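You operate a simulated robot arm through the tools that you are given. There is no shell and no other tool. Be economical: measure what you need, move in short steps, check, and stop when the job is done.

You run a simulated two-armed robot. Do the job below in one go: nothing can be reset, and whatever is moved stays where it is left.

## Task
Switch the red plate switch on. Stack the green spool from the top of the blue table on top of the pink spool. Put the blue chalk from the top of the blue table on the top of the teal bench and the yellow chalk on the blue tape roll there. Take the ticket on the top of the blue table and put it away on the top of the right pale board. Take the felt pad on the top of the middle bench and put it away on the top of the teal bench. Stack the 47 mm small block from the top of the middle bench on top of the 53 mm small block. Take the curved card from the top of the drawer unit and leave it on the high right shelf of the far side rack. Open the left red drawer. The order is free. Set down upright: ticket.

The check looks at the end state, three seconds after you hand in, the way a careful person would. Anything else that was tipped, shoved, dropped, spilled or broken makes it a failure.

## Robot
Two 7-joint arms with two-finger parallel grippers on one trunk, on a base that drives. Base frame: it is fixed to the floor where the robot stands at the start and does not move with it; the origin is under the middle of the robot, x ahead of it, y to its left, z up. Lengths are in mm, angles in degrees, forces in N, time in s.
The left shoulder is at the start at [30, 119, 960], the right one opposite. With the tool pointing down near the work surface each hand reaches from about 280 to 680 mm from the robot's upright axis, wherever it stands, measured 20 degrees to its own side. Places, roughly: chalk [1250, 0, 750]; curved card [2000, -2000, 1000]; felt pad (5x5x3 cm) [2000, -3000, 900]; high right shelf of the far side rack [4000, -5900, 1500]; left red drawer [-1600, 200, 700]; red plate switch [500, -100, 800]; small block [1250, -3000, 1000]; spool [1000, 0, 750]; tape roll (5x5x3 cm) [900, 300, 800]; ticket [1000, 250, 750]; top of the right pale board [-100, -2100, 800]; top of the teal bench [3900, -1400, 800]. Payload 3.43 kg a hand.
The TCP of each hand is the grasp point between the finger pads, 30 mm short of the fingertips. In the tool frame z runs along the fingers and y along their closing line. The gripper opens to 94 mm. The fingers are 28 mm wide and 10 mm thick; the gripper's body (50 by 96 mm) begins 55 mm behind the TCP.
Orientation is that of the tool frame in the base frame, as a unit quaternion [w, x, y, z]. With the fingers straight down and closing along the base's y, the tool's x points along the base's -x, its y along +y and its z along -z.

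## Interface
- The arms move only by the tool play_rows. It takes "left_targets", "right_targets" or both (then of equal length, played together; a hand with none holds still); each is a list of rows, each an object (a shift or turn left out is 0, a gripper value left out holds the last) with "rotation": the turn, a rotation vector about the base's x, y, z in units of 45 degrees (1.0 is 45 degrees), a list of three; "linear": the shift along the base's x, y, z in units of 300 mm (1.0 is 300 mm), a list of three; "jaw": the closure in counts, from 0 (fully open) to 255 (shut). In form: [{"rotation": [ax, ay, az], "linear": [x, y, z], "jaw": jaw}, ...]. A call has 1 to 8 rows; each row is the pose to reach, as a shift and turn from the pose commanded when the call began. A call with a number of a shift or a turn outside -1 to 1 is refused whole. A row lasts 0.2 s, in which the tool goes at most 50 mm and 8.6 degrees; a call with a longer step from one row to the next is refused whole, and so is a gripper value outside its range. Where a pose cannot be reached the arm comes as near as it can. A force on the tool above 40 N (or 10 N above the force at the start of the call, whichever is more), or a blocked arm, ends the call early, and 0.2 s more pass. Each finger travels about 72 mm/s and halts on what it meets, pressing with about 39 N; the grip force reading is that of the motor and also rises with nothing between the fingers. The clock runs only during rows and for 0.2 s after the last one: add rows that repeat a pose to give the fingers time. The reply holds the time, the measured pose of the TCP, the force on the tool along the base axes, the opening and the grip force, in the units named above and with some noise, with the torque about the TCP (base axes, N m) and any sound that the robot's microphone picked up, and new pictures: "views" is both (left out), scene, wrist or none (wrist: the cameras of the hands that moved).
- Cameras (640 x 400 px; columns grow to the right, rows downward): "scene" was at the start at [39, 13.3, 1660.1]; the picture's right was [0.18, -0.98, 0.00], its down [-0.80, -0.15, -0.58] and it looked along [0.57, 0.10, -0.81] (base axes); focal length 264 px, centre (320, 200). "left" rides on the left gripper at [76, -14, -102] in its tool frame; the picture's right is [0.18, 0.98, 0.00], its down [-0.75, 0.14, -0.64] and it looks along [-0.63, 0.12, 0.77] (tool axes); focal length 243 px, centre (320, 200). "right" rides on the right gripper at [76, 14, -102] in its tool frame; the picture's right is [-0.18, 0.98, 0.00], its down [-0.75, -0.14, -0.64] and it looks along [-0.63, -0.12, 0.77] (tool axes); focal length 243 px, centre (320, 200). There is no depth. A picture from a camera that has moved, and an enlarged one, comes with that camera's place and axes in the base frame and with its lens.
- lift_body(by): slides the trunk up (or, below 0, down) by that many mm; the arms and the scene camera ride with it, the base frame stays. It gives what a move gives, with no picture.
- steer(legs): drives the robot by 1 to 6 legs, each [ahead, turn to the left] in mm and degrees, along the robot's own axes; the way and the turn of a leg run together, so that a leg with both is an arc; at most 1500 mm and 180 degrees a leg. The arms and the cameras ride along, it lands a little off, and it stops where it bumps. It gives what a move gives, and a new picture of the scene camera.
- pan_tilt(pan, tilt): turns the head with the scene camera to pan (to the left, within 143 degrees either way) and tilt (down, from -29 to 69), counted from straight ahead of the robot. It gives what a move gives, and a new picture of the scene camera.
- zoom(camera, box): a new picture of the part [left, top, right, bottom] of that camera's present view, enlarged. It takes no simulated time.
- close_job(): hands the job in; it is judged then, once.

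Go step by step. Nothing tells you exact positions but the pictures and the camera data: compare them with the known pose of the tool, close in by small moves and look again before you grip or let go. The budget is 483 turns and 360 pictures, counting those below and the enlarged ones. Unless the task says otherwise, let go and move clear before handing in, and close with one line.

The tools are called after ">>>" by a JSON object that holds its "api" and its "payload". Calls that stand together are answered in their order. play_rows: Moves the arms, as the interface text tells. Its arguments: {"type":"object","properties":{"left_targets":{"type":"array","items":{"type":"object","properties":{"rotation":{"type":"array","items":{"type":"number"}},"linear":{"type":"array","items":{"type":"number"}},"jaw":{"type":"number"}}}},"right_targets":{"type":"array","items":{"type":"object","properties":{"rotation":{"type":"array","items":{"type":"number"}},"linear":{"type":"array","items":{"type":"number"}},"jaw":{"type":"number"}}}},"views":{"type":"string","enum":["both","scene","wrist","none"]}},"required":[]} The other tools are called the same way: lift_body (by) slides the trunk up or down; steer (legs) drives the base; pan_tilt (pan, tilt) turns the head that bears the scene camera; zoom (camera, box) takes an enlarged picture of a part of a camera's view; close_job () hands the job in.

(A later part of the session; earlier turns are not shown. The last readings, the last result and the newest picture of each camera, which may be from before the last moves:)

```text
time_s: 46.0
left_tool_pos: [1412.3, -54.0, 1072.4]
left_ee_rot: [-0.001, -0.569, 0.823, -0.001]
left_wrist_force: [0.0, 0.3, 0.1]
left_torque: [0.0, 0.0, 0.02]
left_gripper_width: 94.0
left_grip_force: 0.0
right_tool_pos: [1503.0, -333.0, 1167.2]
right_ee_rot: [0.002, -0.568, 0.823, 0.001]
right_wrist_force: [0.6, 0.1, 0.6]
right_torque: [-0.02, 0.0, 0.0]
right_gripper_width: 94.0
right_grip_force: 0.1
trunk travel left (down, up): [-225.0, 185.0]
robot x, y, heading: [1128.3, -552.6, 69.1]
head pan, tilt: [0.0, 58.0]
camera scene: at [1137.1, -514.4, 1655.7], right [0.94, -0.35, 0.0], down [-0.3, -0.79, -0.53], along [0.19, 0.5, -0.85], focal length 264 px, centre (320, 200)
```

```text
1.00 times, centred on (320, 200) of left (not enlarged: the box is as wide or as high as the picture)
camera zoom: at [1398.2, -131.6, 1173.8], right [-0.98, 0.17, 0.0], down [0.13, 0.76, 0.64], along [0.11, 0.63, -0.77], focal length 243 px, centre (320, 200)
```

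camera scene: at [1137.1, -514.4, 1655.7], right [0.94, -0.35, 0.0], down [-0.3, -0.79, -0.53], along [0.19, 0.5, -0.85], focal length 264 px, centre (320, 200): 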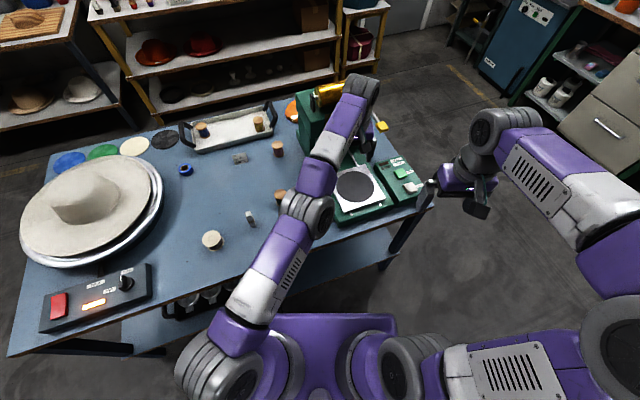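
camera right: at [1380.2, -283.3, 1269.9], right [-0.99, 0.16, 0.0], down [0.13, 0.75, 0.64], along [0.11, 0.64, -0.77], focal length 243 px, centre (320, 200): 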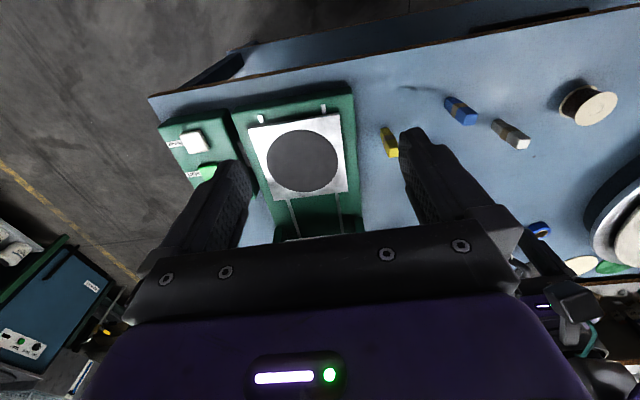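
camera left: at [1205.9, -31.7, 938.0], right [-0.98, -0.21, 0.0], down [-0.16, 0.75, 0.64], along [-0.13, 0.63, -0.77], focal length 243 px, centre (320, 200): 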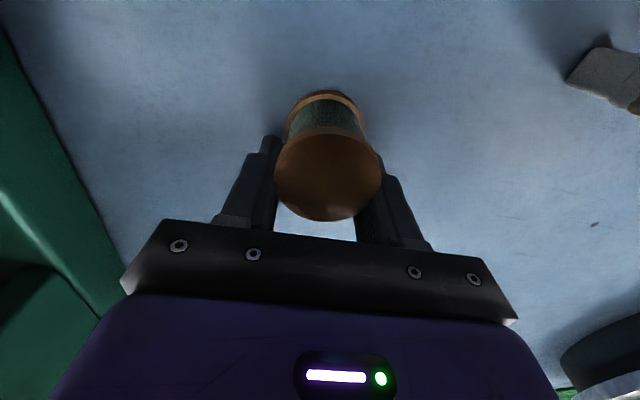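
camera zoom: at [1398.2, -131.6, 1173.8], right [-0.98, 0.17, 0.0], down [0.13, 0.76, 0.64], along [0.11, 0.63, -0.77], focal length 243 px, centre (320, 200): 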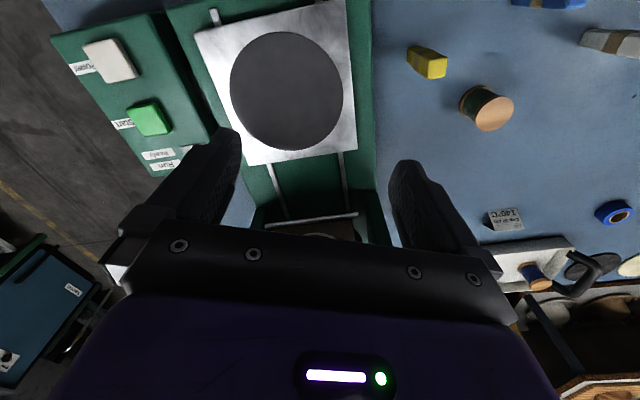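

>>> {"api": "play_rows", "payload": {"left_targets": [{"linear": [-0.12, 0.03, 0]}, {"linear": [-0.25, 0.09, 0]}, {"linear": [-0.38, 0.15, 0]}, {"linear": [-0.51, 0.2, 0]}, {"linear": [-0.63, 0.25, 0]}, {"linear": [-0.747, 0.273, -0.06]}, {"linear": [-0.747, 0.273, -0.2]}, {"linear": [-0.747, 0.273, -0.2]}], "views": "wrist"}}

```text
time_s: 47.8
left_tool_pos: [1217.5, 97.3, 1025.9]
left_ee_rot: [0.0, -0.569, 0.823, -0.001]
left_wrist_force: [-0.1, 0.9, 0.2]
left_torque: [0.05, 0.03, 0.0]
left_gripper_width: 94.1
left_grip_force: 0.2
left hand out of reach, approached as far as the arm can: row 1, 2, 3, 4, 5, 6, 7, 8
right_tool_pos: [1502.0, -332.0, 1168.5]
right_ee_rot: [0.001, -0.569, 0.823, 0.001]
right_wrist_force: [0.4, 0.1, -0.3]
right_torque: [0.03, -0.01, 0.02]
right_gripper_width: 94.4
right_grip_force: 0.1
trunk travel left (down, up): [-225.0, 185.0]
robot x, y, heading: [1127.5, -552.8, 69.3]
head pan, tilt: [0.0, 58.0]
camera left: at [1203.6, 19.1, 1127.9], right [-0.98, 0.17, 0.0], down [0.13, 0.76, 0.64], along [0.11, 0.63, -0.77], focal length 243 px, centre (320, 200)
```

left: 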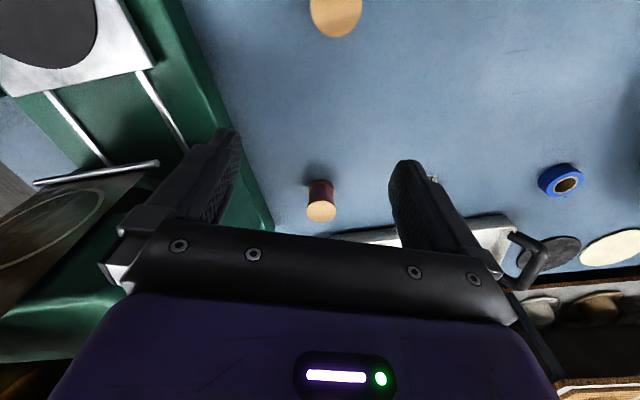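

The left arm seems stuck in an awkward configuration. I'll move it back toward its starting pose, up and to its left.

>>> {"api": "play_rows", "payload": {"left_targets": [{"linear": [-0.05, 0, 0.1]}, {"linear": [-0.1, 0, 0.2]}, {"linear": [-0.2, 0.0, 0.3]}, {"linear": [-0.3, 0.0, 0.4]}, {"linear": [-0.4, 0.0, 0.45]}, {"linear": [-0.4, 0.0, 0.45]}]}}

```text
time_s: 49.2
left_tool_pos: [1098.0, 94.0, 1160.5]
left_ee_rot: [0.0, -0.568, 0.823, 0.001]
left_wrist_force: [0.8, 0.1, -0.2]
left_torque: [-0.01, 0.02, -0.02]
left_gripper_width: 93.9
left_grip_force: 0.1
left hand out of reach, approached as far as the arm can: row 4, 5, 6
right_tool_pos: [1503.8, -331.0, 1167.4]
right_ee_rot: [0.002, -0.568, 0.823, 0.001]
right_wrist_force: [0.2, -0.3, -0.3]
right_torque: [0.0, 0.01, 0.0]
right_gripper_width: 94.2
right_grip_force: 0.2
trunk travel left (down, up): [-225.0, 185.0]
robot x, y, heading: [1127.8, -551.5, 69.4]
head pan, tilt: [0.0, 58.0]
camera scene: at [1137.6, -513.5, 1655.7], right [0.94, -0.35, 0.0], down [-0.3, -0.79, -0.53], along [0.19, 0.5, -0.85], focal length 264 px, centre (320, 200)
camera left: at [1084.3, 16.5, 1263.1], right [-0.98, 0.18, 0.0], down [0.14, 0.76, 0.64], along [0.11, 0.63, -0.77], focal length 243 px, centre (320, 200)
```

scene: 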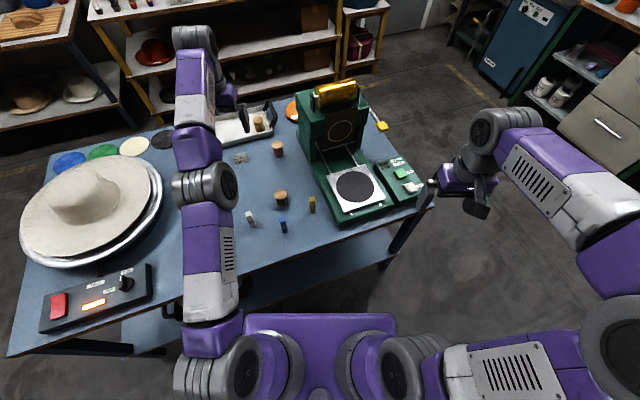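
left: 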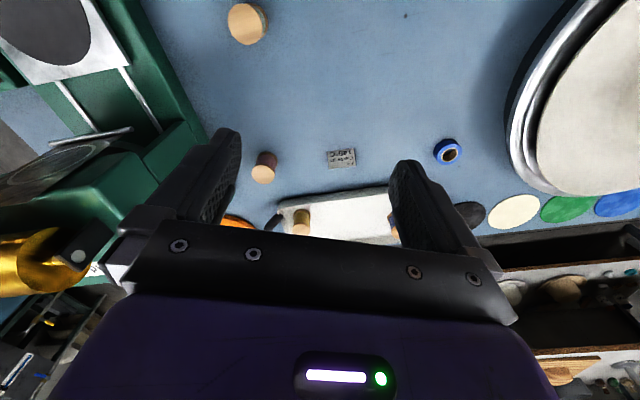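

>>> {"api": "play_rows", "payload": {"left_targets": [{"linear": [0, -0.14, -0.02]}, {"linear": [0, -0.28, -0.06]}, {"linear": [0, -0.42, -0.1]}, {"linear": [0, -0.55, -0.2]}, {"linear": [0, -0.55, -0.33]}, {"linear": [0, -0.55, -0.45]}]}}

```text
time_s: 50.6
left_tool_pos: [1097.9, -70.6, 1025.1]
left_ee_rot: [0.0, -0.568, 0.823, 0.0]
left_wrist_force: [0.2, 0.0, -0.4]
left_torque: [-0.01, 0.0, 0.0]
left_gripper_width: 93.9
left_grip_force: 0.0
right_tool_pos: [1503.2, -330.1, 1168.3]
right_ee_rot: [0.001, -0.567, 0.824, 0.0]
right_wrist_force: [-0.4, -0.1, 0.0]
right_torque: [0.03, 0.02, 0.01]
right_gripper_width: 94.0
right_grip_force: 0.1
trunk travel left (down, up): [-225.0, 185.0]
robot x, y, heading: [1122.9, -551.0, 69.3]
head pan, tilt: [0.0, 58.0]
camera scene: at [1137.0, -513.7, 1655.7], right [0.94, -0.35, 0.0], down [-0.3, -0.79, -0.53], along [0.19, 0.5, -0.85], focal length 264 px, centre (320, 200)
camera left: at [1084.6, -149.2, 1127.6], right [-0.98, 0.18, 0.0], down [0.13, 0.75, 0.64], along [0.11, 0.63, -0.77], focal length 243 px, centre (320, 200)
```

scene: 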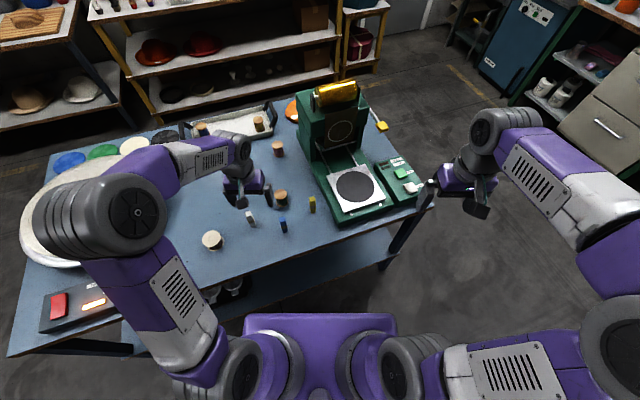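
left: 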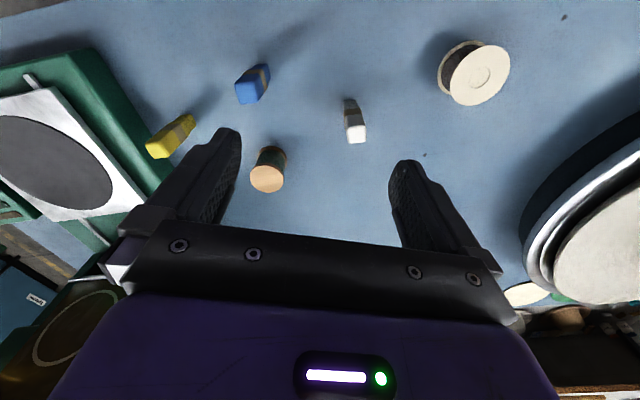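

>>> {"api": "play_rows", "payload": {"left_targets": [{"linear": [0.1, 0.11, 0]}, {"linear": [0.2, 0.22, 0]}, {"linear": [0.303, 0.325, -0.05]}, {"linear": [0.303, 0.325, -0.2]}, {"linear": [0.303, 0.325, -0.33]}, {"linear": [0.303, 0.325, -0.33]}], "views": "wrist"}}

```text
time_s: 52.0
left_tool_pos: [1186.9, 26.6, 925.6]
left_ee_rot: [0.0, -0.569, 0.823, 0.0]
left_wrist_force: [0.9, -0.1, 0.1]
left_torque: [0.0, 0.0, 0.02]
left_gripper_width: 93.9
left_grip_force: 0.1
right_tool_pos: [1502.1, -331.6, 1166.9]
right_ee_rot: [0.002, -0.568, 0.823, 0.001]
right_wrist_force: [-0.9, 0.4, 0.6]
right_torque: [0.0, 0.02, -0.01]
right_gripper_width: 94.0
right_grip_force: 0.0
trunk travel left (down, up): [-225.0, 185.0]
robot x, y, heading: [1130.3, -549.4, 69.1]
head pan, tilt: [0.0, 58.0]
camera left: at [1173.1, -49.9, 1028.1], right [-0.98, 0.17, 0.0], down [0.13, 0.76, 0.64], along [0.11, 0.63, -0.77], focal length 243 px, centre (320, 200)
```

left: 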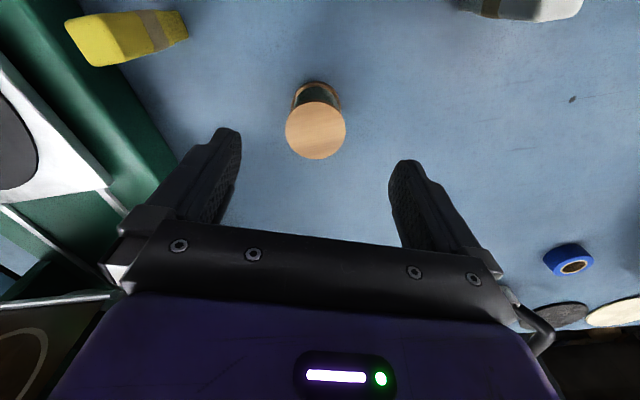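

>>> {"api": "play_rows", "payload": {"left_targets": [{"linear": [0.01, 0, -0.15]}, {"linear": [0.01, 0, -0.29]}, {"linear": [0.01, 0, -0.31]}, {"linear": [0.01, 0, -0.31], "jaw": 255}, {"linear": [0.01, 0, -0.31], "jaw": 255}, {"linear": [0.01, 0, -0.31], "jaw": 255}, {"linear": [0.01, 0, -0.31], "jaw": 255}], "views": "wrist"}}

```text
time_s: 53.6
left_tool_pos: [1190.1, 25.7, 833.5]
left_ee_rot: [-0.002, -0.569, 0.822, 0.0]
left_wrist_force: [0.1, -0.1, 0.3]
left_torque: [0.0, -0.02, 0.01]
left_gripper_width: 44.2
left_grip_force: 38.9
right_tool_pos: [1502.0, -333.1, 1168.2]
right_ee_rot: [0.001, -0.568, 0.823, 0.002]
right_wrist_force: [-0.2, 0.4, 0.0]
right_torque: [-0.02, 0.0, 0.03]
right_gripper_width: 94.0
right_grip_force: 0.0
trunk travel left (down, up): [-225.0, 185.0]
robot x, y, heading: [1125.3, -553.0, 69.4]
head pan, tilt: [0.0, 58.0]
camera left: at [1175.7, -51.1, 935.6], right [-0.98, 0.17, 0.0], down [0.13, 0.76, 0.64], along [0.11, 0.63, -0.77], focal length 243 px, centre (320, 200)
```

left: 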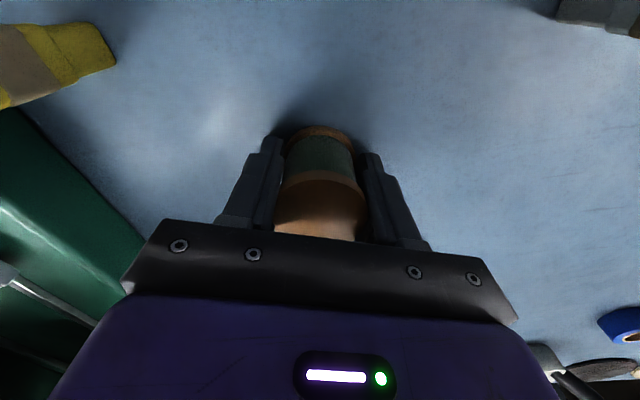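

The spool is gripped at 44 mm. I'll lift it and pull it back to a compact pose, then look at the chalks.

>>> {"api": "play_rows", "payload": {"left_targets": [{"linear": [0, 0, 0.12]}, {"linear": [0, 0, 0.26]}, {"linear": [0, 0, 0.4]}, {"linear": [-0.05, -0.05, 0.53]}, {"linear": [-0.12, -0.12, 0.64]}, {"linear": [-0.19, -0.19, 0.75]}, {"linear": [-0.26, -0.28, 0.85]}, {"linear": [-0.31, -0.36, 0.95]}], "views": "scene"}}

>>> {"api": "zoom", "payload": {"camera": "scene", "box": [240, 180, 340, 245]}}

```text
time_s: 55.4
left_tool_pos: [1098.7, -85.6, 1118.7]
left_ee_rot: [-0.001, -0.568, 0.823, 0.0]
left_wrist_force: [0.0, 0.2, 0.2]
left_torque: [0.01, 0.0, -0.02]
left_gripper_width: 44.2
left_grip_force: 38.8
right_tool_pos: [1503.0, -332.9, 1168.7]
right_ee_rot: [0.001, -0.568, 0.823, 0.001]
right_wrist_force: [0.5, -0.3, 0.4]
right_torque: [0.02, -0.01, 0.03]
right_gripper_width: 94.1
right_grip_force: 0.0
trunk travel left (down, up): [-225.0, 185.0]
robot x, y, heading: [1126.0, -550.7, 69.4]
head pan, tilt: [0.0, 58.0]
camera scene: at [1136.1, -515.2, 1655.8], right [0.94, -0.35, 0.0], down [-0.3, -0.79, -0.53], along [0.19, 0.5, -0.85], focal length 264 px, centre (320, 200)
```

scene: 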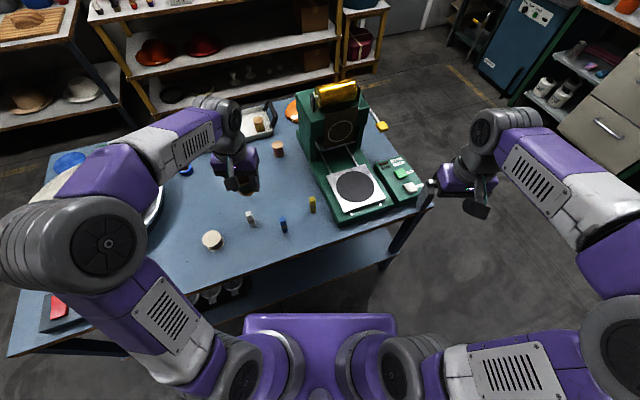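

```text
6.15 times, centred on (290, 212) of scene
camera zoom: at [1136.1, -515.2, 1655.8], right [0.94, -0.35, 0.0], down [-0.3, -0.79, -0.53], along [0.19, 0.5, -0.85], focal length 1621 px, centre (505, 123)
```

zoom: 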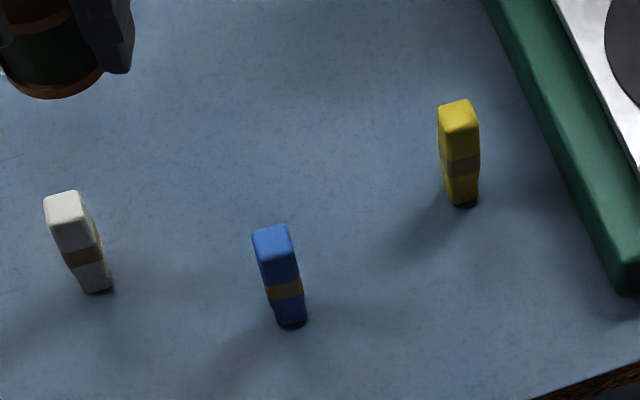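

The chalks are about 100 mm tall and 20 mm wide, with the yellow one at (1284, −49). I'll pick it with the tool leaned back 25° so that later a forward pitch lays it flat; first I move the right hand above it.

>>> {"api": "play_rows", "payload": {"right_targets": [{"linear": [-0.09, 0.11, -0.06], "rotation": [-0.09, 0.02, 0.05]}, {"linear": [-0.18, 0.23, -0.12], "rotation": [-0.18, 0.043, 0.1]}, {"linear": [-0.27, 0.35, -0.18], "rotation": [-0.27, 0.065, 0.15]}, {"linear": [-0.36, 0.47, -0.25], "rotation": [-0.36, 0.087, 0.2]}, {"linear": [-0.45, 0.59, -0.32], "rotation": [-0.45, 0.11, 0.25]}, {"linear": [-0.54, 0.7, -0.4], "rotation": [-0.541, 0.131, 0.306]}, {"linear": [-0.61, 0.8, -0.46], "rotation": [-0.541, 0.131, 0.306]}, {"linear": [-0.67, 0.9, -0.5], "rotation": [-0.541, 0.131, 0.306]}]}}

```text
time_s: 57.2
left_tool_pos: [1097.7, -82.3, 1117.2]
left_ee_rot: [0.0, -0.569, 0.822, 0.0]
left_wrist_force: [-0.2, -0.2, -0.6]
left_torque: [-0.05, -0.03, 0.01]
left_gripper_width: 44.2
left_grip_force: 39.1
right_tool_pos: [1302.7, -59.4, 1017.4]
right_ee_rot: [-0.161, -0.648, 0.73, -0.144]
right_wrist_force: [-0.2, -1.0, 0.8]
right_torque: [0.01, -0.02, 0.0]
right_gripper_width: 93.9
right_grip_force: 0.1
trunk travel left (down, up): [-225.0, 185.0]
robot x, y, heading: [1123.8, -549.5, 69.2]
head pan, tilt: [0.0, 58.0]
camera scene: at [1136.2, -512.0, 1655.7], right [0.94, -0.35, 0.0], down [-0.3, -0.79, -0.53], along [0.19, 0.49, -0.85], focal length 264 px, centre (320, 200)
camera right: at [1284.7, -83.8, 1142.6], right [-0.96, 0.28, -0.08], down [0.25, 0.93, 0.26], along [0.15, 0.23, -0.96], focal length 243 px, centre (320, 200)
```

scene: 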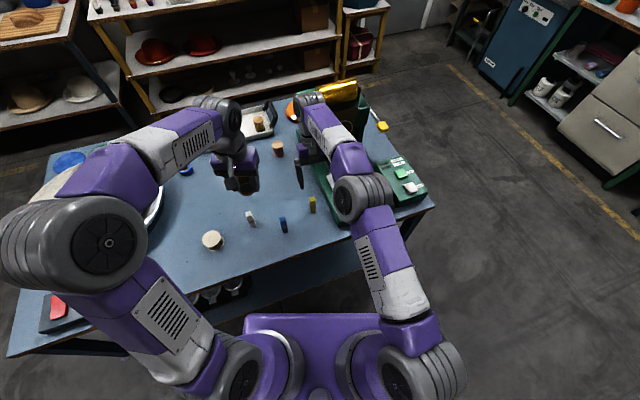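
right: 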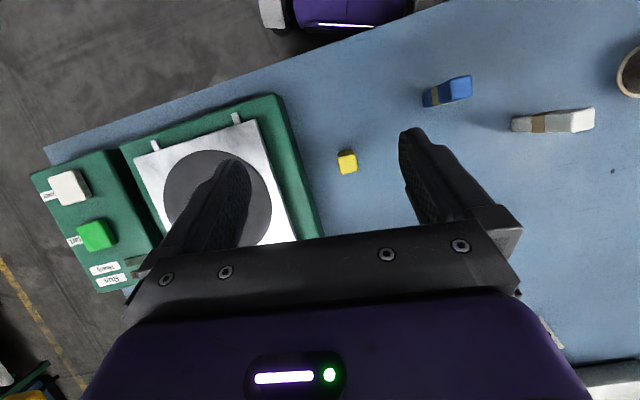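

>>> {"api": "play_rows", "payload": {"right_targets": [{"linear": [-0.057, 0.043, -0.1]}, {"linear": [-0.057, 0.043, -0.2]}, {"linear": [-0.057, 0.043, -0.25]}]}}

>>> {"api": "zoom", "payload": {"camera": "scene", "box": [270, 170, 350, 240]}}

```text
time_s: 58.0
left_tool_pos: [1098.4, -83.4, 1118.8]
left_ee_rot: [0.0, -0.569, 0.822, -0.001]
left_wrist_force: [-0.7, -0.1, -0.7]
left_torque: [-0.01, 0.02, -0.03]
left_gripper_width: 44.2
left_grip_force: 38.9
right_tool_pos: [1285.3, -47.9, 943.2]
right_ee_rot: [-0.16, -0.648, 0.731, -0.142]
right_wrist_force: [0.5, 0.1, -0.1]
right_torque: [-0.05, -0.03, -0.01]
right_gripper_width: 93.8
right_grip_force: 0.1
trunk travel left (down, up): [-225.0, 185.0]
robot x, y, heading: [1126.7, -551.8, 69.4]
head pan, tilt: [0.0, 58.0]
camera scene: at [1136.4, -513.2, 1655.7], right [0.94, -0.35, 0.0], down [-0.3, -0.79, -0.53], along [0.19, 0.5, -0.85], focal length 264 px, centre (320, 200)
camera right: at [1266.8, -72.5, 1068.3], right [-0.96, 0.28, -0.08], down [0.25, 0.93, 0.27], along [0.15, 0.24, -0.96], focal length 243 px, centre (320, 200)
```

scene: 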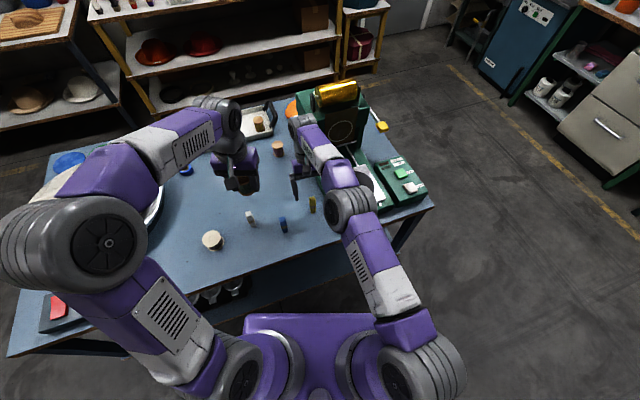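
right: 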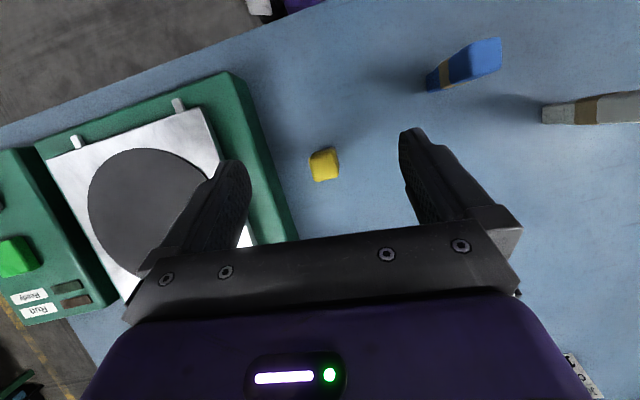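

```text
5.71 times, centred on (310, 205) of scene
camera zoom: at [1136.4, -513.2, 1655.7], right [0.94, -0.35, 0.0], down [-0.3, -0.79, -0.53], along [0.19, 0.5, -0.85], focal length 1506 px, centre (377, 171)
```

zoom: 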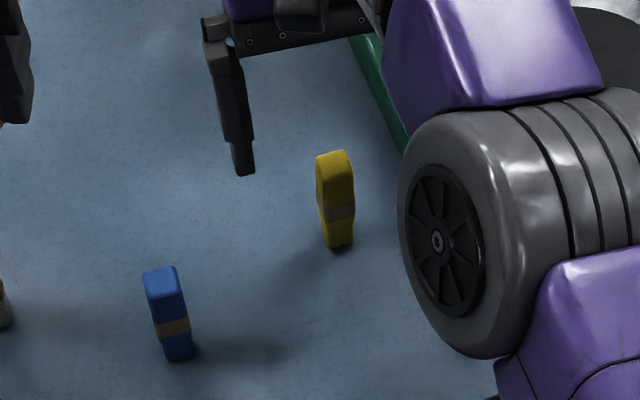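

>>> {"api": "play_rows", "payload": {"right_targets": [{"linear": [0, 0.01, -0.1]}, {"linear": [0, 0.01, -0.17]}, {"linear": [0, 0.01, -0.17]}], "views": "wrist"}}

>>> {"api": "zoom", "payload": {"camera": "scene", "box": [270, 170, 350, 240]}}

```text
time_s: 58.8
left_tool_pos: [1097.7, -84.5, 1117.7]
left_ee_rot: [-0.001, -0.568, 0.823, -0.001]
left_wrist_force: [-0.4, -0.3, -2.0]
left_torque: [0.01, -0.03, 0.03]
left_gripper_width: 44.4
left_grip_force: 39.0
right_tool_pos: [1285.0, -45.5, 893.4]
right_ee_rot: [-0.16, -0.649, 0.73, -0.143]
right_wrist_force: [0.6, 0.0, 0.4]
right_torque: [0.04, -0.01, 0.02]
right_gripper_width: 93.9
right_grip_force: 0.0
trunk travel left (down, up): [-225.0, 185.0]
robot x, y, heading: [1126.1, -550.7, 69.4]
head pan, tilt: [0.0, 58.0]
camera right: at [1266.6, -70.5, 1017.3], right [-0.96, 0.28, -0.08], down [0.25, 0.93, 0.27], along [0.15, 0.24, -0.96], focal length 243 px, centre (320, 200)
```

right: 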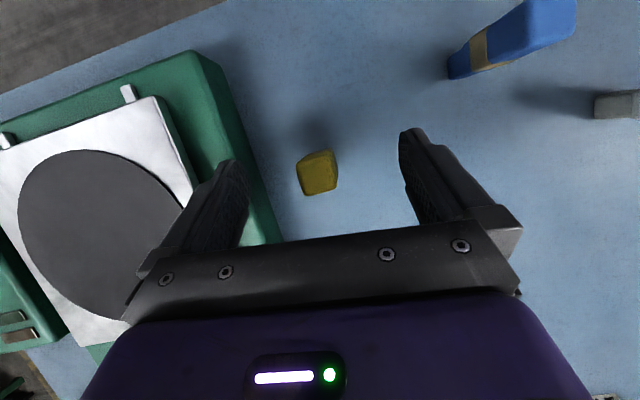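

```text
5.71 times, centred on (310, 205) of scene
camera zoom: at [1136.8, -513.8, 1655.8], right [0.94, -0.35, 0.0], down [-0.3, -0.79, -0.53], along [0.19, 0.5, -0.85], focal length 1506 px, centre (377, 171)
```

zoom: 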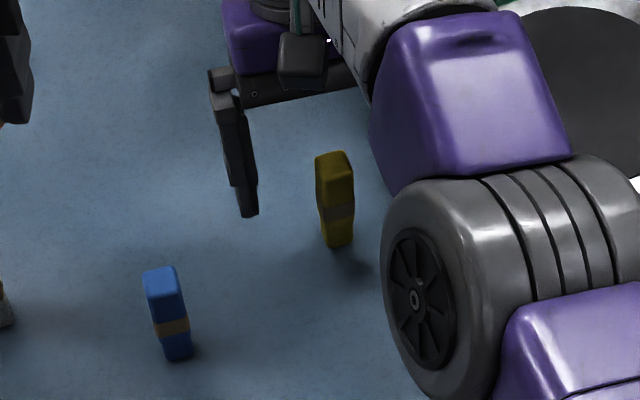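

>>> {"api": "play_rows", "payload": {"right_targets": [{"jaw": 255}, {"jaw": 255}, {"jaw": 255}, {"jaw": 255}], "views": "wrist"}}

```text
time_s: 59.8
left_tool_pos: [1099.3, -84.0, 1116.7]
left_ee_rot: [0.0, -0.568, 0.823, -0.001]
left_wrist_force: [0.0, 0.0, -0.5]
left_torque: [-0.03, -0.01, -0.02]
left_gripper_width: 43.9
left_grip_force: 38.8
right_tool_pos: [1284.4, -45.6, 892.8]
right_ee_rot: [-0.16, -0.648, 0.731, -0.143]
right_wrist_force: [0.0, 0.4, -1.1]
right_torque: [-0.02, 0.01, -0.03]
right_gripper_width: 19.0
right_grip_force: 38.7
trunk travel left (down, up): [-225.0, 185.0]
robot x, y, heading: [1126.9, -549.6, 69.2]
head pan, tilt: [0.0, 58.0]
camera right: at [1266.5, -70.5, 1017.7], right [-0.96, 0.28, -0.08], down [0.25, 0.93, 0.27], along [0.15, 0.24, -0.96], focal length 243 px, centre (320, 200)
```

right: 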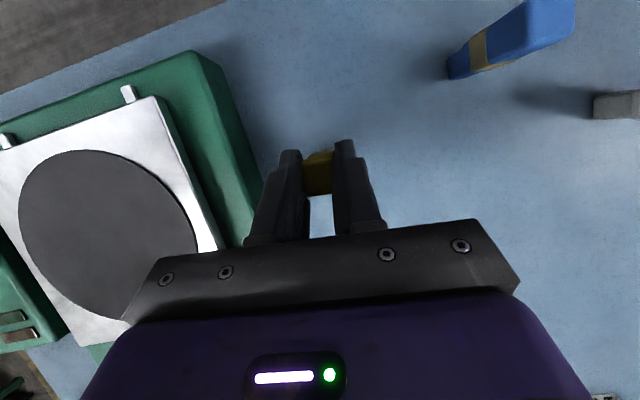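

The yellow chalk is gripped at 19 mm. I'll lift it and pull the hand back.

>>> {"api": "play_rows", "payload": {"right_targets": [{"linear": [0, 0, 0.12]}, {"linear": [0, 0, 0.26]}, {"linear": [0.02, -0.05, 0.38]}, {"linear": [0.06, -0.15, 0.48]}, {"linear": [0.1, -0.27, 0.56]}, {"linear": [0.15, -0.4, 0.62]}, {"linear": [0.2, -0.52, 0.68]}, {"linear": [0.25, -0.63, 0.74]}], "views": "both"}}

```text
time_s: 61.6
left_tool_pos: [1099.0, -85.3, 1118.3]
left_ee_rot: [0.0, -0.569, 0.822, 0.0]
left_wrist_force: [0.8, -1.5, -0.6]
left_torque: [0.01, 0.01, -0.03]
left_gripper_width: 44.3
left_grip_force: 39.1
right_tool_pos: [1358.9, -237.0, 1111.2]
right_ee_rot: [-0.158, -0.65, 0.73, -0.143]
right_wrist_force: [-0.1, -0.2, 0.5]
right_torque: [-0.02, 0.01, -0.01]
right_gripper_width: 19.0
right_grip_force: 38.9
trunk travel left (down, up): [-225.0, 185.0]
robot x, y, heading: [1127.5, -548.5, 69.1]
head pan, tilt: [0.0, 58.0]
camera scene: at [1137.3, -515.3, 1655.8], right [0.94, -0.35, 0.0], down [-0.3, -0.79, -0.53], along [0.19, 0.5, -0.85], focal length 264 px, centre (320, 200)
camera right: at [1341.7, -262.1, 1237.0], right [-0.96, 0.28, -0.08], down [0.25, 0.93, 0.27], along [0.15, 0.24, -0.96], focal length 243 px, centre (320, 200)
```

scene: 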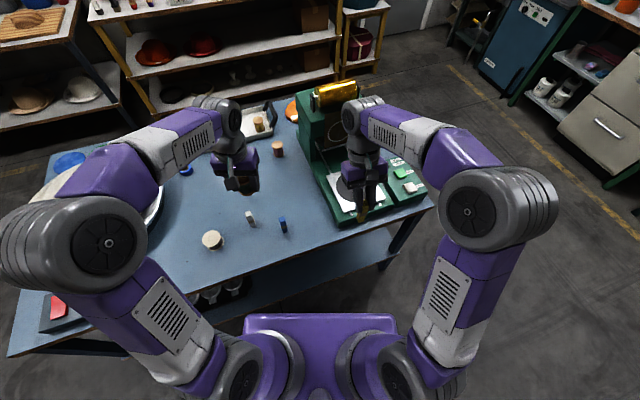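
right: 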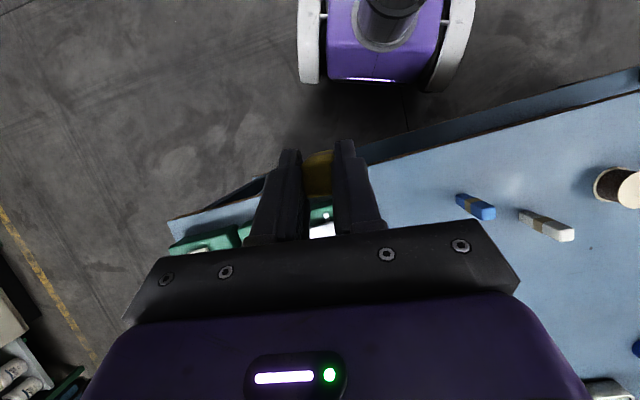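

Both items are held. I'll back off and drive around the near end of the table to its left side.

>>> {"api": "steer", "payload": {"legs": [[-250, 0], [0, 111], [1250, 0], [0, -90], [1500, 0], [230, 0]]}}

```text
time_s: 86.3
left_tool_pos: [-426.4, 1365.9, 1118.8]
left_ee_rot: [0.0, 0.71, -0.704, 0.0]
left_wrist_force: [0.3, 0.1, -0.6]
left_torque: [-0.07, -0.02, -0.01]
left_gripper_width: 44.1
left_grip_force: 39.0
right_tool_pos: [-128.2, 1318.1, 1111.6]
right_ee_rot: [0.131, 0.772, -0.599, 0.17]
right_wrist_force: [0.1, 0.3, -0.6]
right_torque: [0.03, -0.01, 0.0]
right_gripper_width: 19.3
right_grip_force: 39.3
trunk travel left (down, up): [-225.0, 185.0]
robot x, y, heading: [-232.0, 938.2, 90.4]
head pan, tilt: [0.0, 58.0]
camera scene: at [-235.3, 979.9, 1655.7], right [1.0, 0.01, 0.0], down [0.01, -0.85, -0.53], along [0.0, 0.53, -0.85], focal length 264 px, centre (320, 200)
```

scene: 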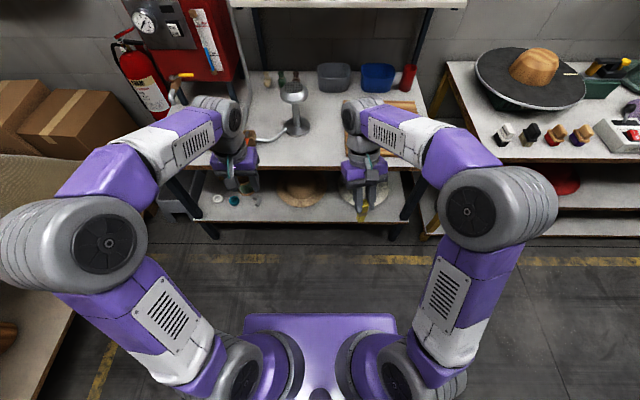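

>>> {"api": "steer", "payload": {"legs": [[0, -90.4], [1292, 0]]}}

```text
time_s: 96.6
left_tool_pos: [1491.7, 1115.7, 1118.9]
left_ee_rot: [-0.001, 0.009, 1.0, -0.001]
left_wrist_force: [0.0, -0.8, -0.8]
left_torque: [0.0, -0.01, -0.01]
left_gripper_width: 44.1
left_grip_force: 39.3
right_tool_pos: [1436.1, 818.6, 1111.6]
right_ee_rot: [-0.214, -0.11, 0.97, -0.026]
right_wrist_force: [0.0, -0.6, -0.2]
right_torque: [-0.01, -0.01, -0.02]
right_gripper_width: 19.1
right_grip_force: 39.2
trunk travel left (down, up): [-225.0, 185.0]
robot x, y, heading: [1062.3, 930.6, -0.9]
head pan, tilt: [0.0, 58.0]
camera scene: at [1097.6, 932.8, 1655.7], right [-0.02, -1.0, 0.0], down [-0.85, 0.01, -0.53], along [0.53, -0.01, -0.85], focal length 264 px, centre (320, 200)
```

scene: 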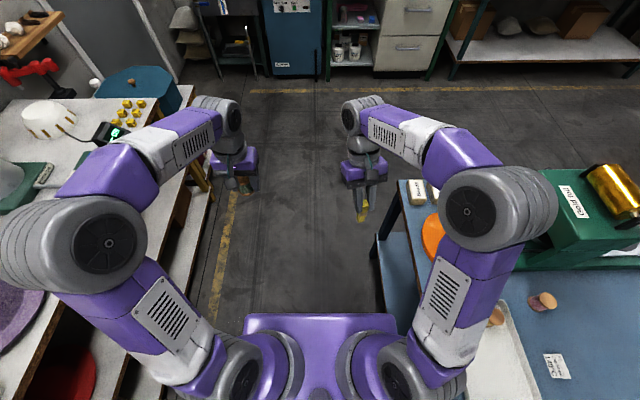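

>>> {"api": "steer", "payload": {"legs": [[0, -89]]}}

>>> {"api": "zoom", "payload": {"camera": "scene", "box": [160, 60, 480, 320]}}

```text
time_s: 100.7
left_tool_pos: [1256.6, 509.2, 1118.0]
left_ee_rot: [-0.001, 0.702, 0.712, 0.001]
left_wrist_force: [0.4, -0.7, -0.3]
left_torque: [0.01, 0.0, 0.0]
left_gripper_width: 44.2
left_grip_force: 38.8
right_tool_pos: [958.8, 554.8, 1113.3]
right_ee_rot: [-0.17, 0.596, 0.774, 0.13]
right_wrist_force: [0.8, 0.4, -0.2]
right_torque: [0.01, 0.0, -0.02]
right_gripper_width: 19.2
right_grip_force: 39.5
trunk travel left (down, up): [-225.0, 185.0]
robot x, y, heading: [1057.3, 936.6, -89.2]
head pan, tilt: [0.0, 58.0]
camera scene: at [1058.8, 894.5, 1655.7], right [-1.0, -0.02, 0.0], down [-0.01, 0.85, -0.53], along [0.01, -0.53, -0.85], focal length 264 px, centre (320, 200)
```

scene: 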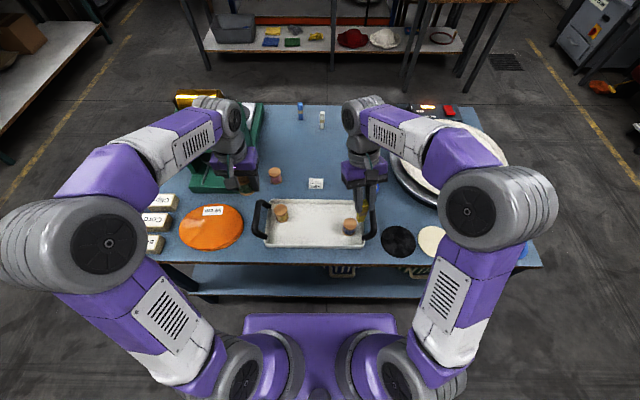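

```text
1.54 times, centred on (320, 190) of scene
camera zoom: at [1058.8, 894.5, 1655.7], right [-1.0, -0.02, 0.0], down [-0.01, 0.85, -0.53], along [0.01, -0.53, -0.85], focal length 405 px, centre (320, 215)
```

zoom: 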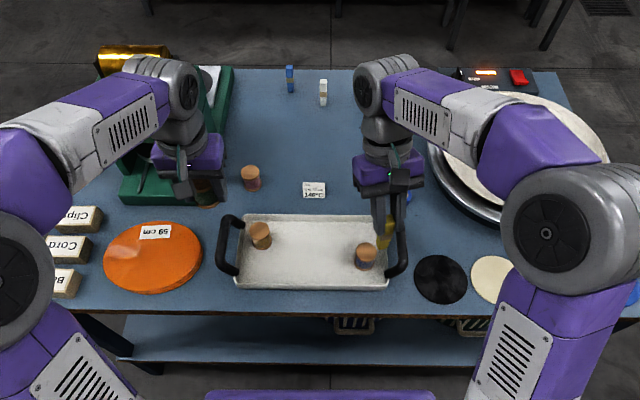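

>>> {"api": "steer", "payload": {"legs": [[100, 0]]}}

>>> {"api": "zoom", "payload": {"camera": "scene", "box": [220, 130, 400, 250]}}

>>> {"api": "zoom", "payload": {"camera": "left", "box": [0, 0, 640, 400]}}

>>> {"api": "zoom", "payload": {"camera": "right", "box": [0, 0, 640, 400]}}

```text
time_s: 101.9
left_tool_pos: [1258.2, 407.3, 1118.0]
left_ee_rot: [0.0, 0.702, 0.712, 0.0]
left_wrist_force: [1.0, 0.0, -0.3]
left_torque: [0.03, -0.01, 0.02]
left_gripper_width: 44.3
left_grip_force: 39.7
right_tool_pos: [959.3, 454.4, 1112.4]
right_ee_rot: [-0.171, 0.596, 0.773, 0.13]
right_wrist_force: [-0.8, -0.8, 0.4]
right_torque: [0.02, -0.03, -0.02]
right_gripper_width: 19.3
right_grip_force: 38.6
trunk travel left (down, up): [-225.0, 185.0]
robot x, y, heading: [1062.3, 832.8, -89.0]
head pan, tilt: [0.0, 58.0]
camera scene: at [1060.4, 792.6, 1655.7], right [-1.0, -0.01, 0.0], down [-0.01, 0.85, -0.53], along [0.01, -0.53, -0.85], focal length 264 px, centre (320, 200)
```

scene: 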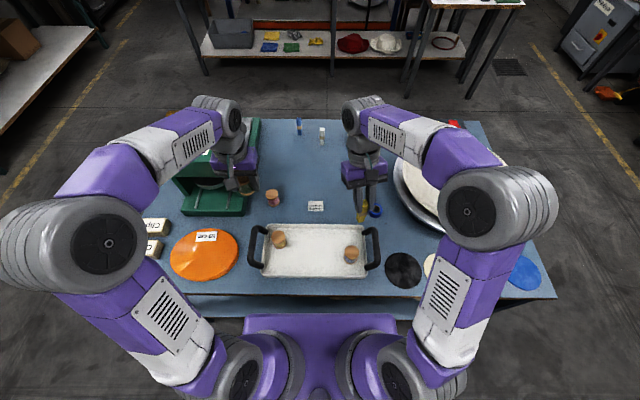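

```text
3.33 times, centred on (310, 190) of scene
camera zoom: at [1060.4, 792.6, 1655.7], right [-1.0, -0.01, 0.0], down [-0.01, 0.85, -0.53], along [0.01, -0.53, -0.85], focal length 878 px, centre (353, 233)
```

zoom: 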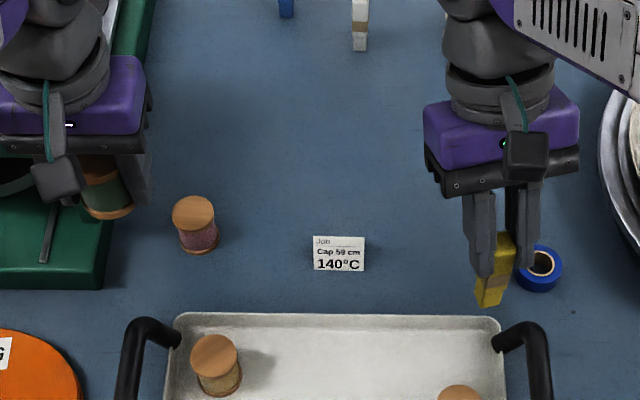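

```text
1.00 times, centred on (320, 200) of left (not enlarged: the box is as wide or as high as the picture)
camera zoom: at [1242.7, 482.2, 1220.9], right [0.98, 0.2, 0.0], down [0.15, -0.75, 0.64], along [0.13, -0.63, -0.77], focal length 243 px, centre (320, 200)
```

zoom: 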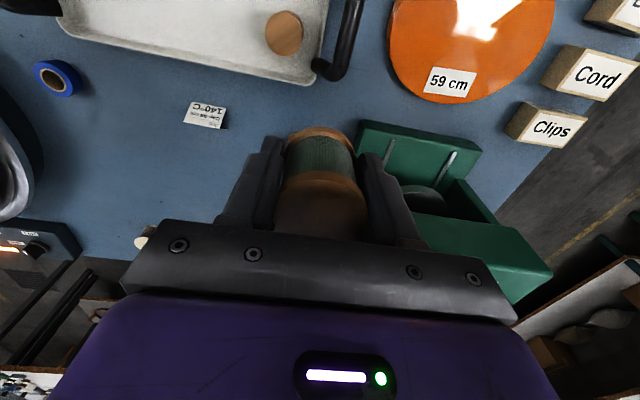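

```text
1.00 times, centred on (320, 200) of right (not enlarged: the box is as wide or as high as the picture)
camera zoom: at [967.0, 481.9, 1236.6], right [0.99, 0.09, -0.08], down [0.11, -0.96, 0.27], along [-0.05, -0.27, -0.96], focal length 243 px, centre (320, 200)
```

zoom: 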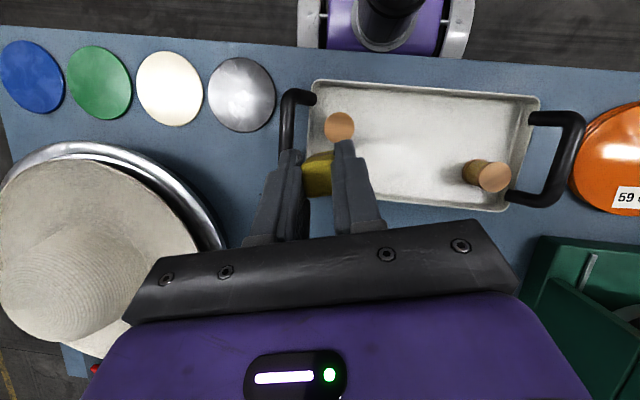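

>>> {"api": "play_rows", "payload": {"left_targets": [{"linear": [-0.01, -0.1, -0.08]}, {"linear": [-0.02, -0.22, -0.16]}, {"linear": [-0.03, -0.34, -0.24]}, {"linear": [-0.039, -0.467, -0.32]}, {"linear": [-0.039, -0.467, -0.42]}, {"linear": [-0.039, -0.467, -0.5]}, {"linear": [-0.039, -0.467, -0.5]}]}}

>>> {"api": "zoom", "payload": {"camera": "scene", "box": [220, 130, 320, 220]}}

```text
time_s: 103.5
left_tool_pos: [1245.1, 268.4, 965.1]
left_ee_rot: [0.0, 0.702, 0.712, 0.0]
left_wrist_force: [-0.5, -0.1, -0.8]
left_torque: [0.01, -0.01, 0.03]
left_gripper_width: 44.5
left_grip_force: 39.1
right_tool_pos: [959.2, 454.3, 1112.4]
right_ee_rot: [-0.171, 0.596, 0.773, 0.131]
right_wrist_force: [-0.4, 0.4, -0.4]
right_torque: [-0.03, 0.01, 0.01]
right_gripper_width: 19.3
right_grip_force: 39.2
trunk travel left (down, up): [-225.0, 185.0]
robot x, y, heading: [1064.7, 832.8, -89.2]
head pan, tilt: [0.0, 58.0]
camera scene: at [1060.4, 794.2, 1655.8], right [-1.0, -0.01, 0.0], down [-0.01, 0.85, -0.53], along [0.01, -0.53, -0.85], focal length 264 px, centre (320, 200)
camera left: at [1230.4, 343.1, 1069.0], right [0.98, 0.2, 0.0], down [0.15, -0.75, 0.64], along [0.13, -0.63, -0.77], focal length 243 px, centre (320, 200)
```

scene: 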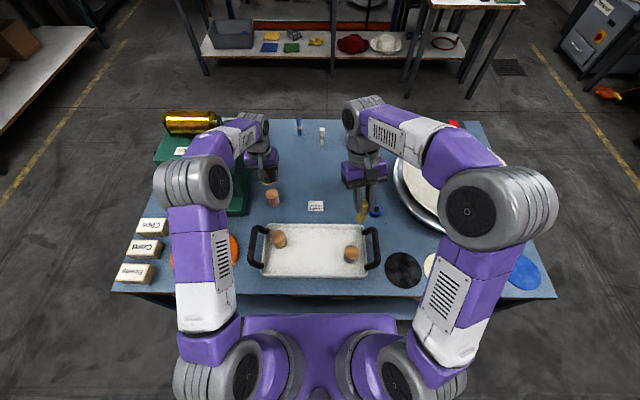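
left: 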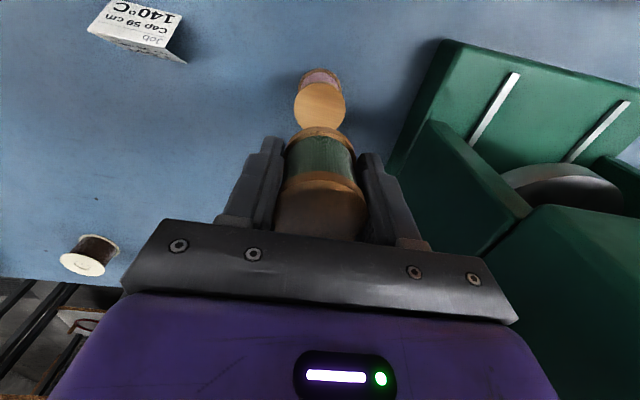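

```text
4.44 times, centred on (270, 175) of scene
camera zoom: at [1060.4, 794.2, 1655.8], right [-1.0, -0.01, 0.0], down [-0.01, 0.85, -0.53], along [0.01, -0.53, -0.85], focal length 1171 px, centre (542, 311)
```

zoom: 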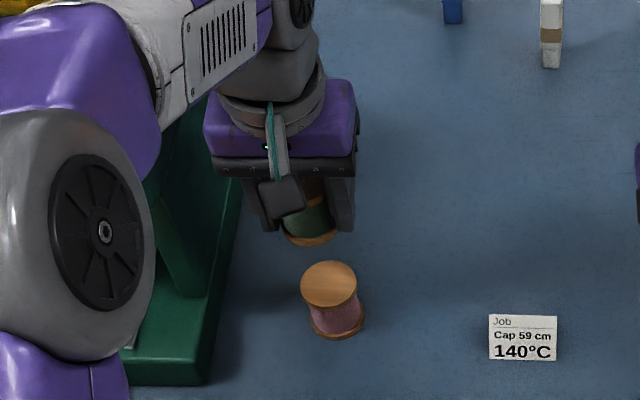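

>>> {"api": "play_rows", "payload": {"left_targets": [{"linear": [0.003, 0, -0.1]}, {"linear": [0.003, 0, -0.19]}, {"linear": [0.003, 0, -0.205]}, {"linear": [0.003, 0, -0.215]}, {"linear": [0.003, 0, -0.215]}], "views": "wrist"}}

>>> {"api": "zoom", "payload": {"camera": "scene", "box": [240, 150, 310, 215]}}

```text
time_s: 104.7
left_tool_pos: [1246.1, 267.9, 902.5]
left_ee_rot: [0.0, 0.702, 0.712, 0.0]
left_wrist_force: [0.4, 0.3, -0.6]
left_torque: [0.02, -0.01, 0.0]
left_gripper_width: 44.1
left_grip_force: 39.2
right_tool_pos: [960.6, 454.8, 1111.9]
right_ee_rot: [-0.171, 0.597, 0.773, 0.131]
right_wrist_force: [-0.5, -0.1, -0.3]
right_torque: [0.02, 0.0, 0.02]
right_gripper_width: 19.1
right_grip_force: 39.2
trunk travel left (down, up): [-225.0, 185.0]
robot x, y, heading: [1062.8, 834.5, -89.1]
head pan, tilt: [0.0, 58.0]
camera left: at [1231.5, 343.0, 1005.5], right [0.98, 0.2, 0.0], down [0.15, -0.75, 0.64], along [0.13, -0.63, -0.77], focal length 243 px, centre (320, 200)
```

left: 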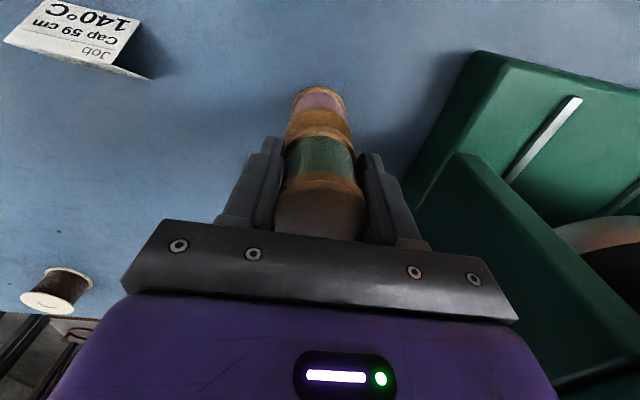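

```text
6.15 times, centred on (275, 182) of scene
camera zoom: at [1060.4, 793.7, 1655.7], right [-1.0, -0.01, 0.0], down [-0.01, 0.85, -0.53], along [0.01, -0.53, -0.85], focal length 1621 px, centre (597, 308)
```

zoom: 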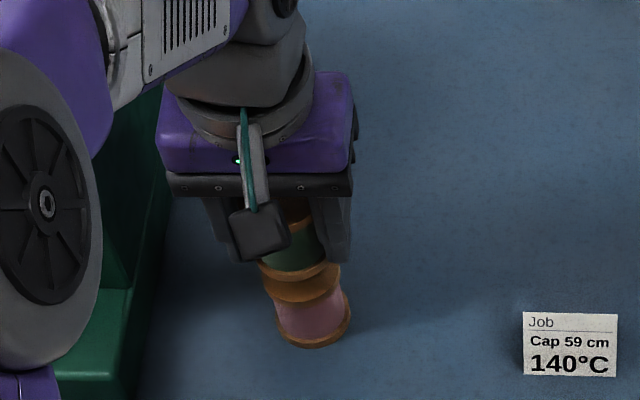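

>>> {"api": "play_rows", "payload": {"left_targets": [{"linear": [0, 0, -0.008]}, {"linear": [0, 0, -0.015]}, {"linear": [0, 0, -0.021]}, {"linear": [0, 0, -0.021]}], "views": "wrist"}}

>>> {"api": "zoom", "payload": {"camera": "scene", "box": [240, 150, 310, 215]}}

```text
time_s: 105.7
left_tool_pos: [1246.9, 267.6, 896.7]
left_ee_rot: [0.0, 0.702, 0.712, 0.0]
left_wrist_force: [-0.2, -1.2, -1.0]
left_torque: [-0.02, -0.01, -0.01]
left_gripper_width: 44.1
left_grip_force: 38.5
right_tool_pos: [960.3, 455.0, 1111.1]
right_ee_rot: [-0.17, 0.597, 0.773, 0.131]
right_wrist_force: [0.0, 0.0, 0.3]
right_torque: [-0.06, -0.01, -0.02]
right_gripper_width: 19.4
right_grip_force: 39.3
trunk travel left (down, up): [-225.0, 185.0]
robot x, y, heading: [1058.5, 830.3, -89.1]
head pan, tilt: [0.0, 58.0]
camera left: at [1232.0, 343.0, 999.6], right [0.98, 0.2, 0.0], down [0.15, -0.75, 0.64], along [0.13, -0.63, -0.77], focal length 243 px, centre (320, 200)
```

left: 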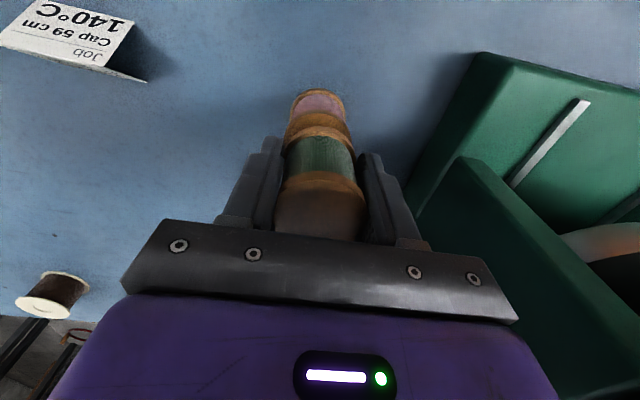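

```text
6.15 times, centred on (275, 182) of scene
camera zoom: at [1060.4, 793.6, 1655.7], right [-1.0, -0.01, 0.0], down [-0.01, 0.85, -0.53], along [0.01, -0.53, -0.85], focal length 1621 px, centre (597, 308)
```

zoom: 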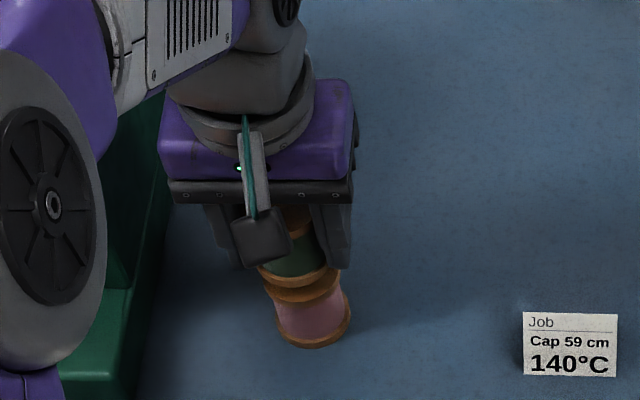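

>>> {"api": "play_rows", "payload": {"left_targets": [{"linear": [0, 0, -0.008]}, {"linear": [0, 0, -0.015]}, {"linear": [0, 0, -0.023]}, {"linear": [0, 0, -0.03]}, {"linear": [0, 0, -0.036]}], "views": "wrist"}}

>>> {"api": "zoom", "payload": {"camera": "scene", "box": [240, 150, 310, 215]}}

```text
time_s: 106.9
left_tool_pos: [1247.6, 268.5, 887.3]
left_ee_rot: [0.0, 0.702, 0.712, 0.0]
left_wrist_force: [0.1, 0.4, -1.3]
left_torque: [-0.01, 0.04, 0.0]
left_gripper_width: 44.1
left_grip_force: 38.9
right_tool_pos: [960.1, 454.6, 1111.8]
right_ee_rot: [-0.171, 0.596, 0.773, 0.131]
right_wrist_force: [-0.1, -0.2, 0.4]
right_torque: [-0.02, 0.0, 0.0]
right_gripper_width: 19.0
right_grip_force: 38.9
trunk travel left (down, up): [-225.0, 185.0]
robot x, y, heading: [1062.3, 832.1, -89.3]
head pan, tilt: [0.0, 58.0]
camera left: at [1232.5, 342.7, 989.8], right [0.98, 0.2, 0.0], down [0.15, -0.75, 0.64], along [0.13, -0.63, -0.77], focal length 243 px, centre (320, 200)
```

left: 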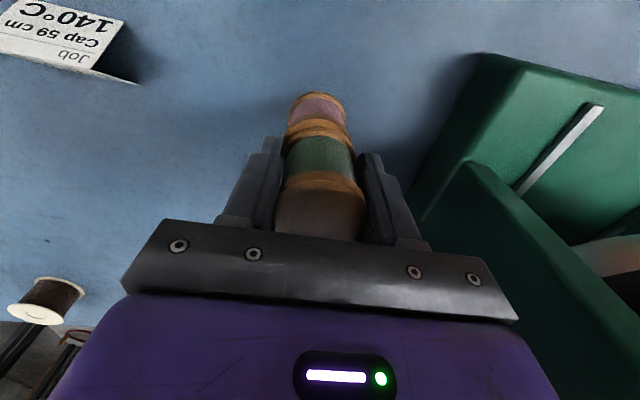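

```text
6.15 times, centred on (275, 182) of scene
camera zoom: at [1060.4, 793.5, 1655.7], right [-1.0, -0.01, 0.0], down [-0.01, 0.85, -0.53], along [0.01, -0.53, -0.85], focal length 1621 px, centre (597, 308)
```

zoom: 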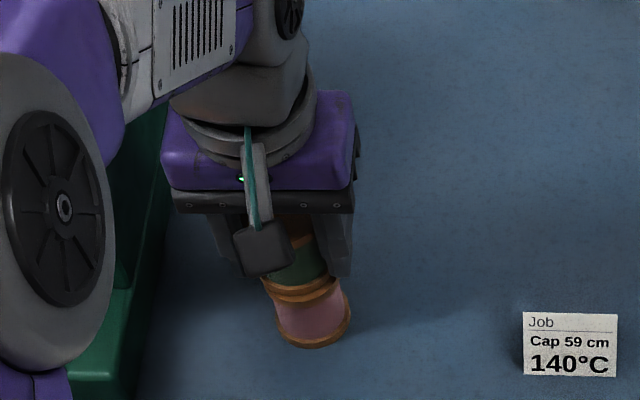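

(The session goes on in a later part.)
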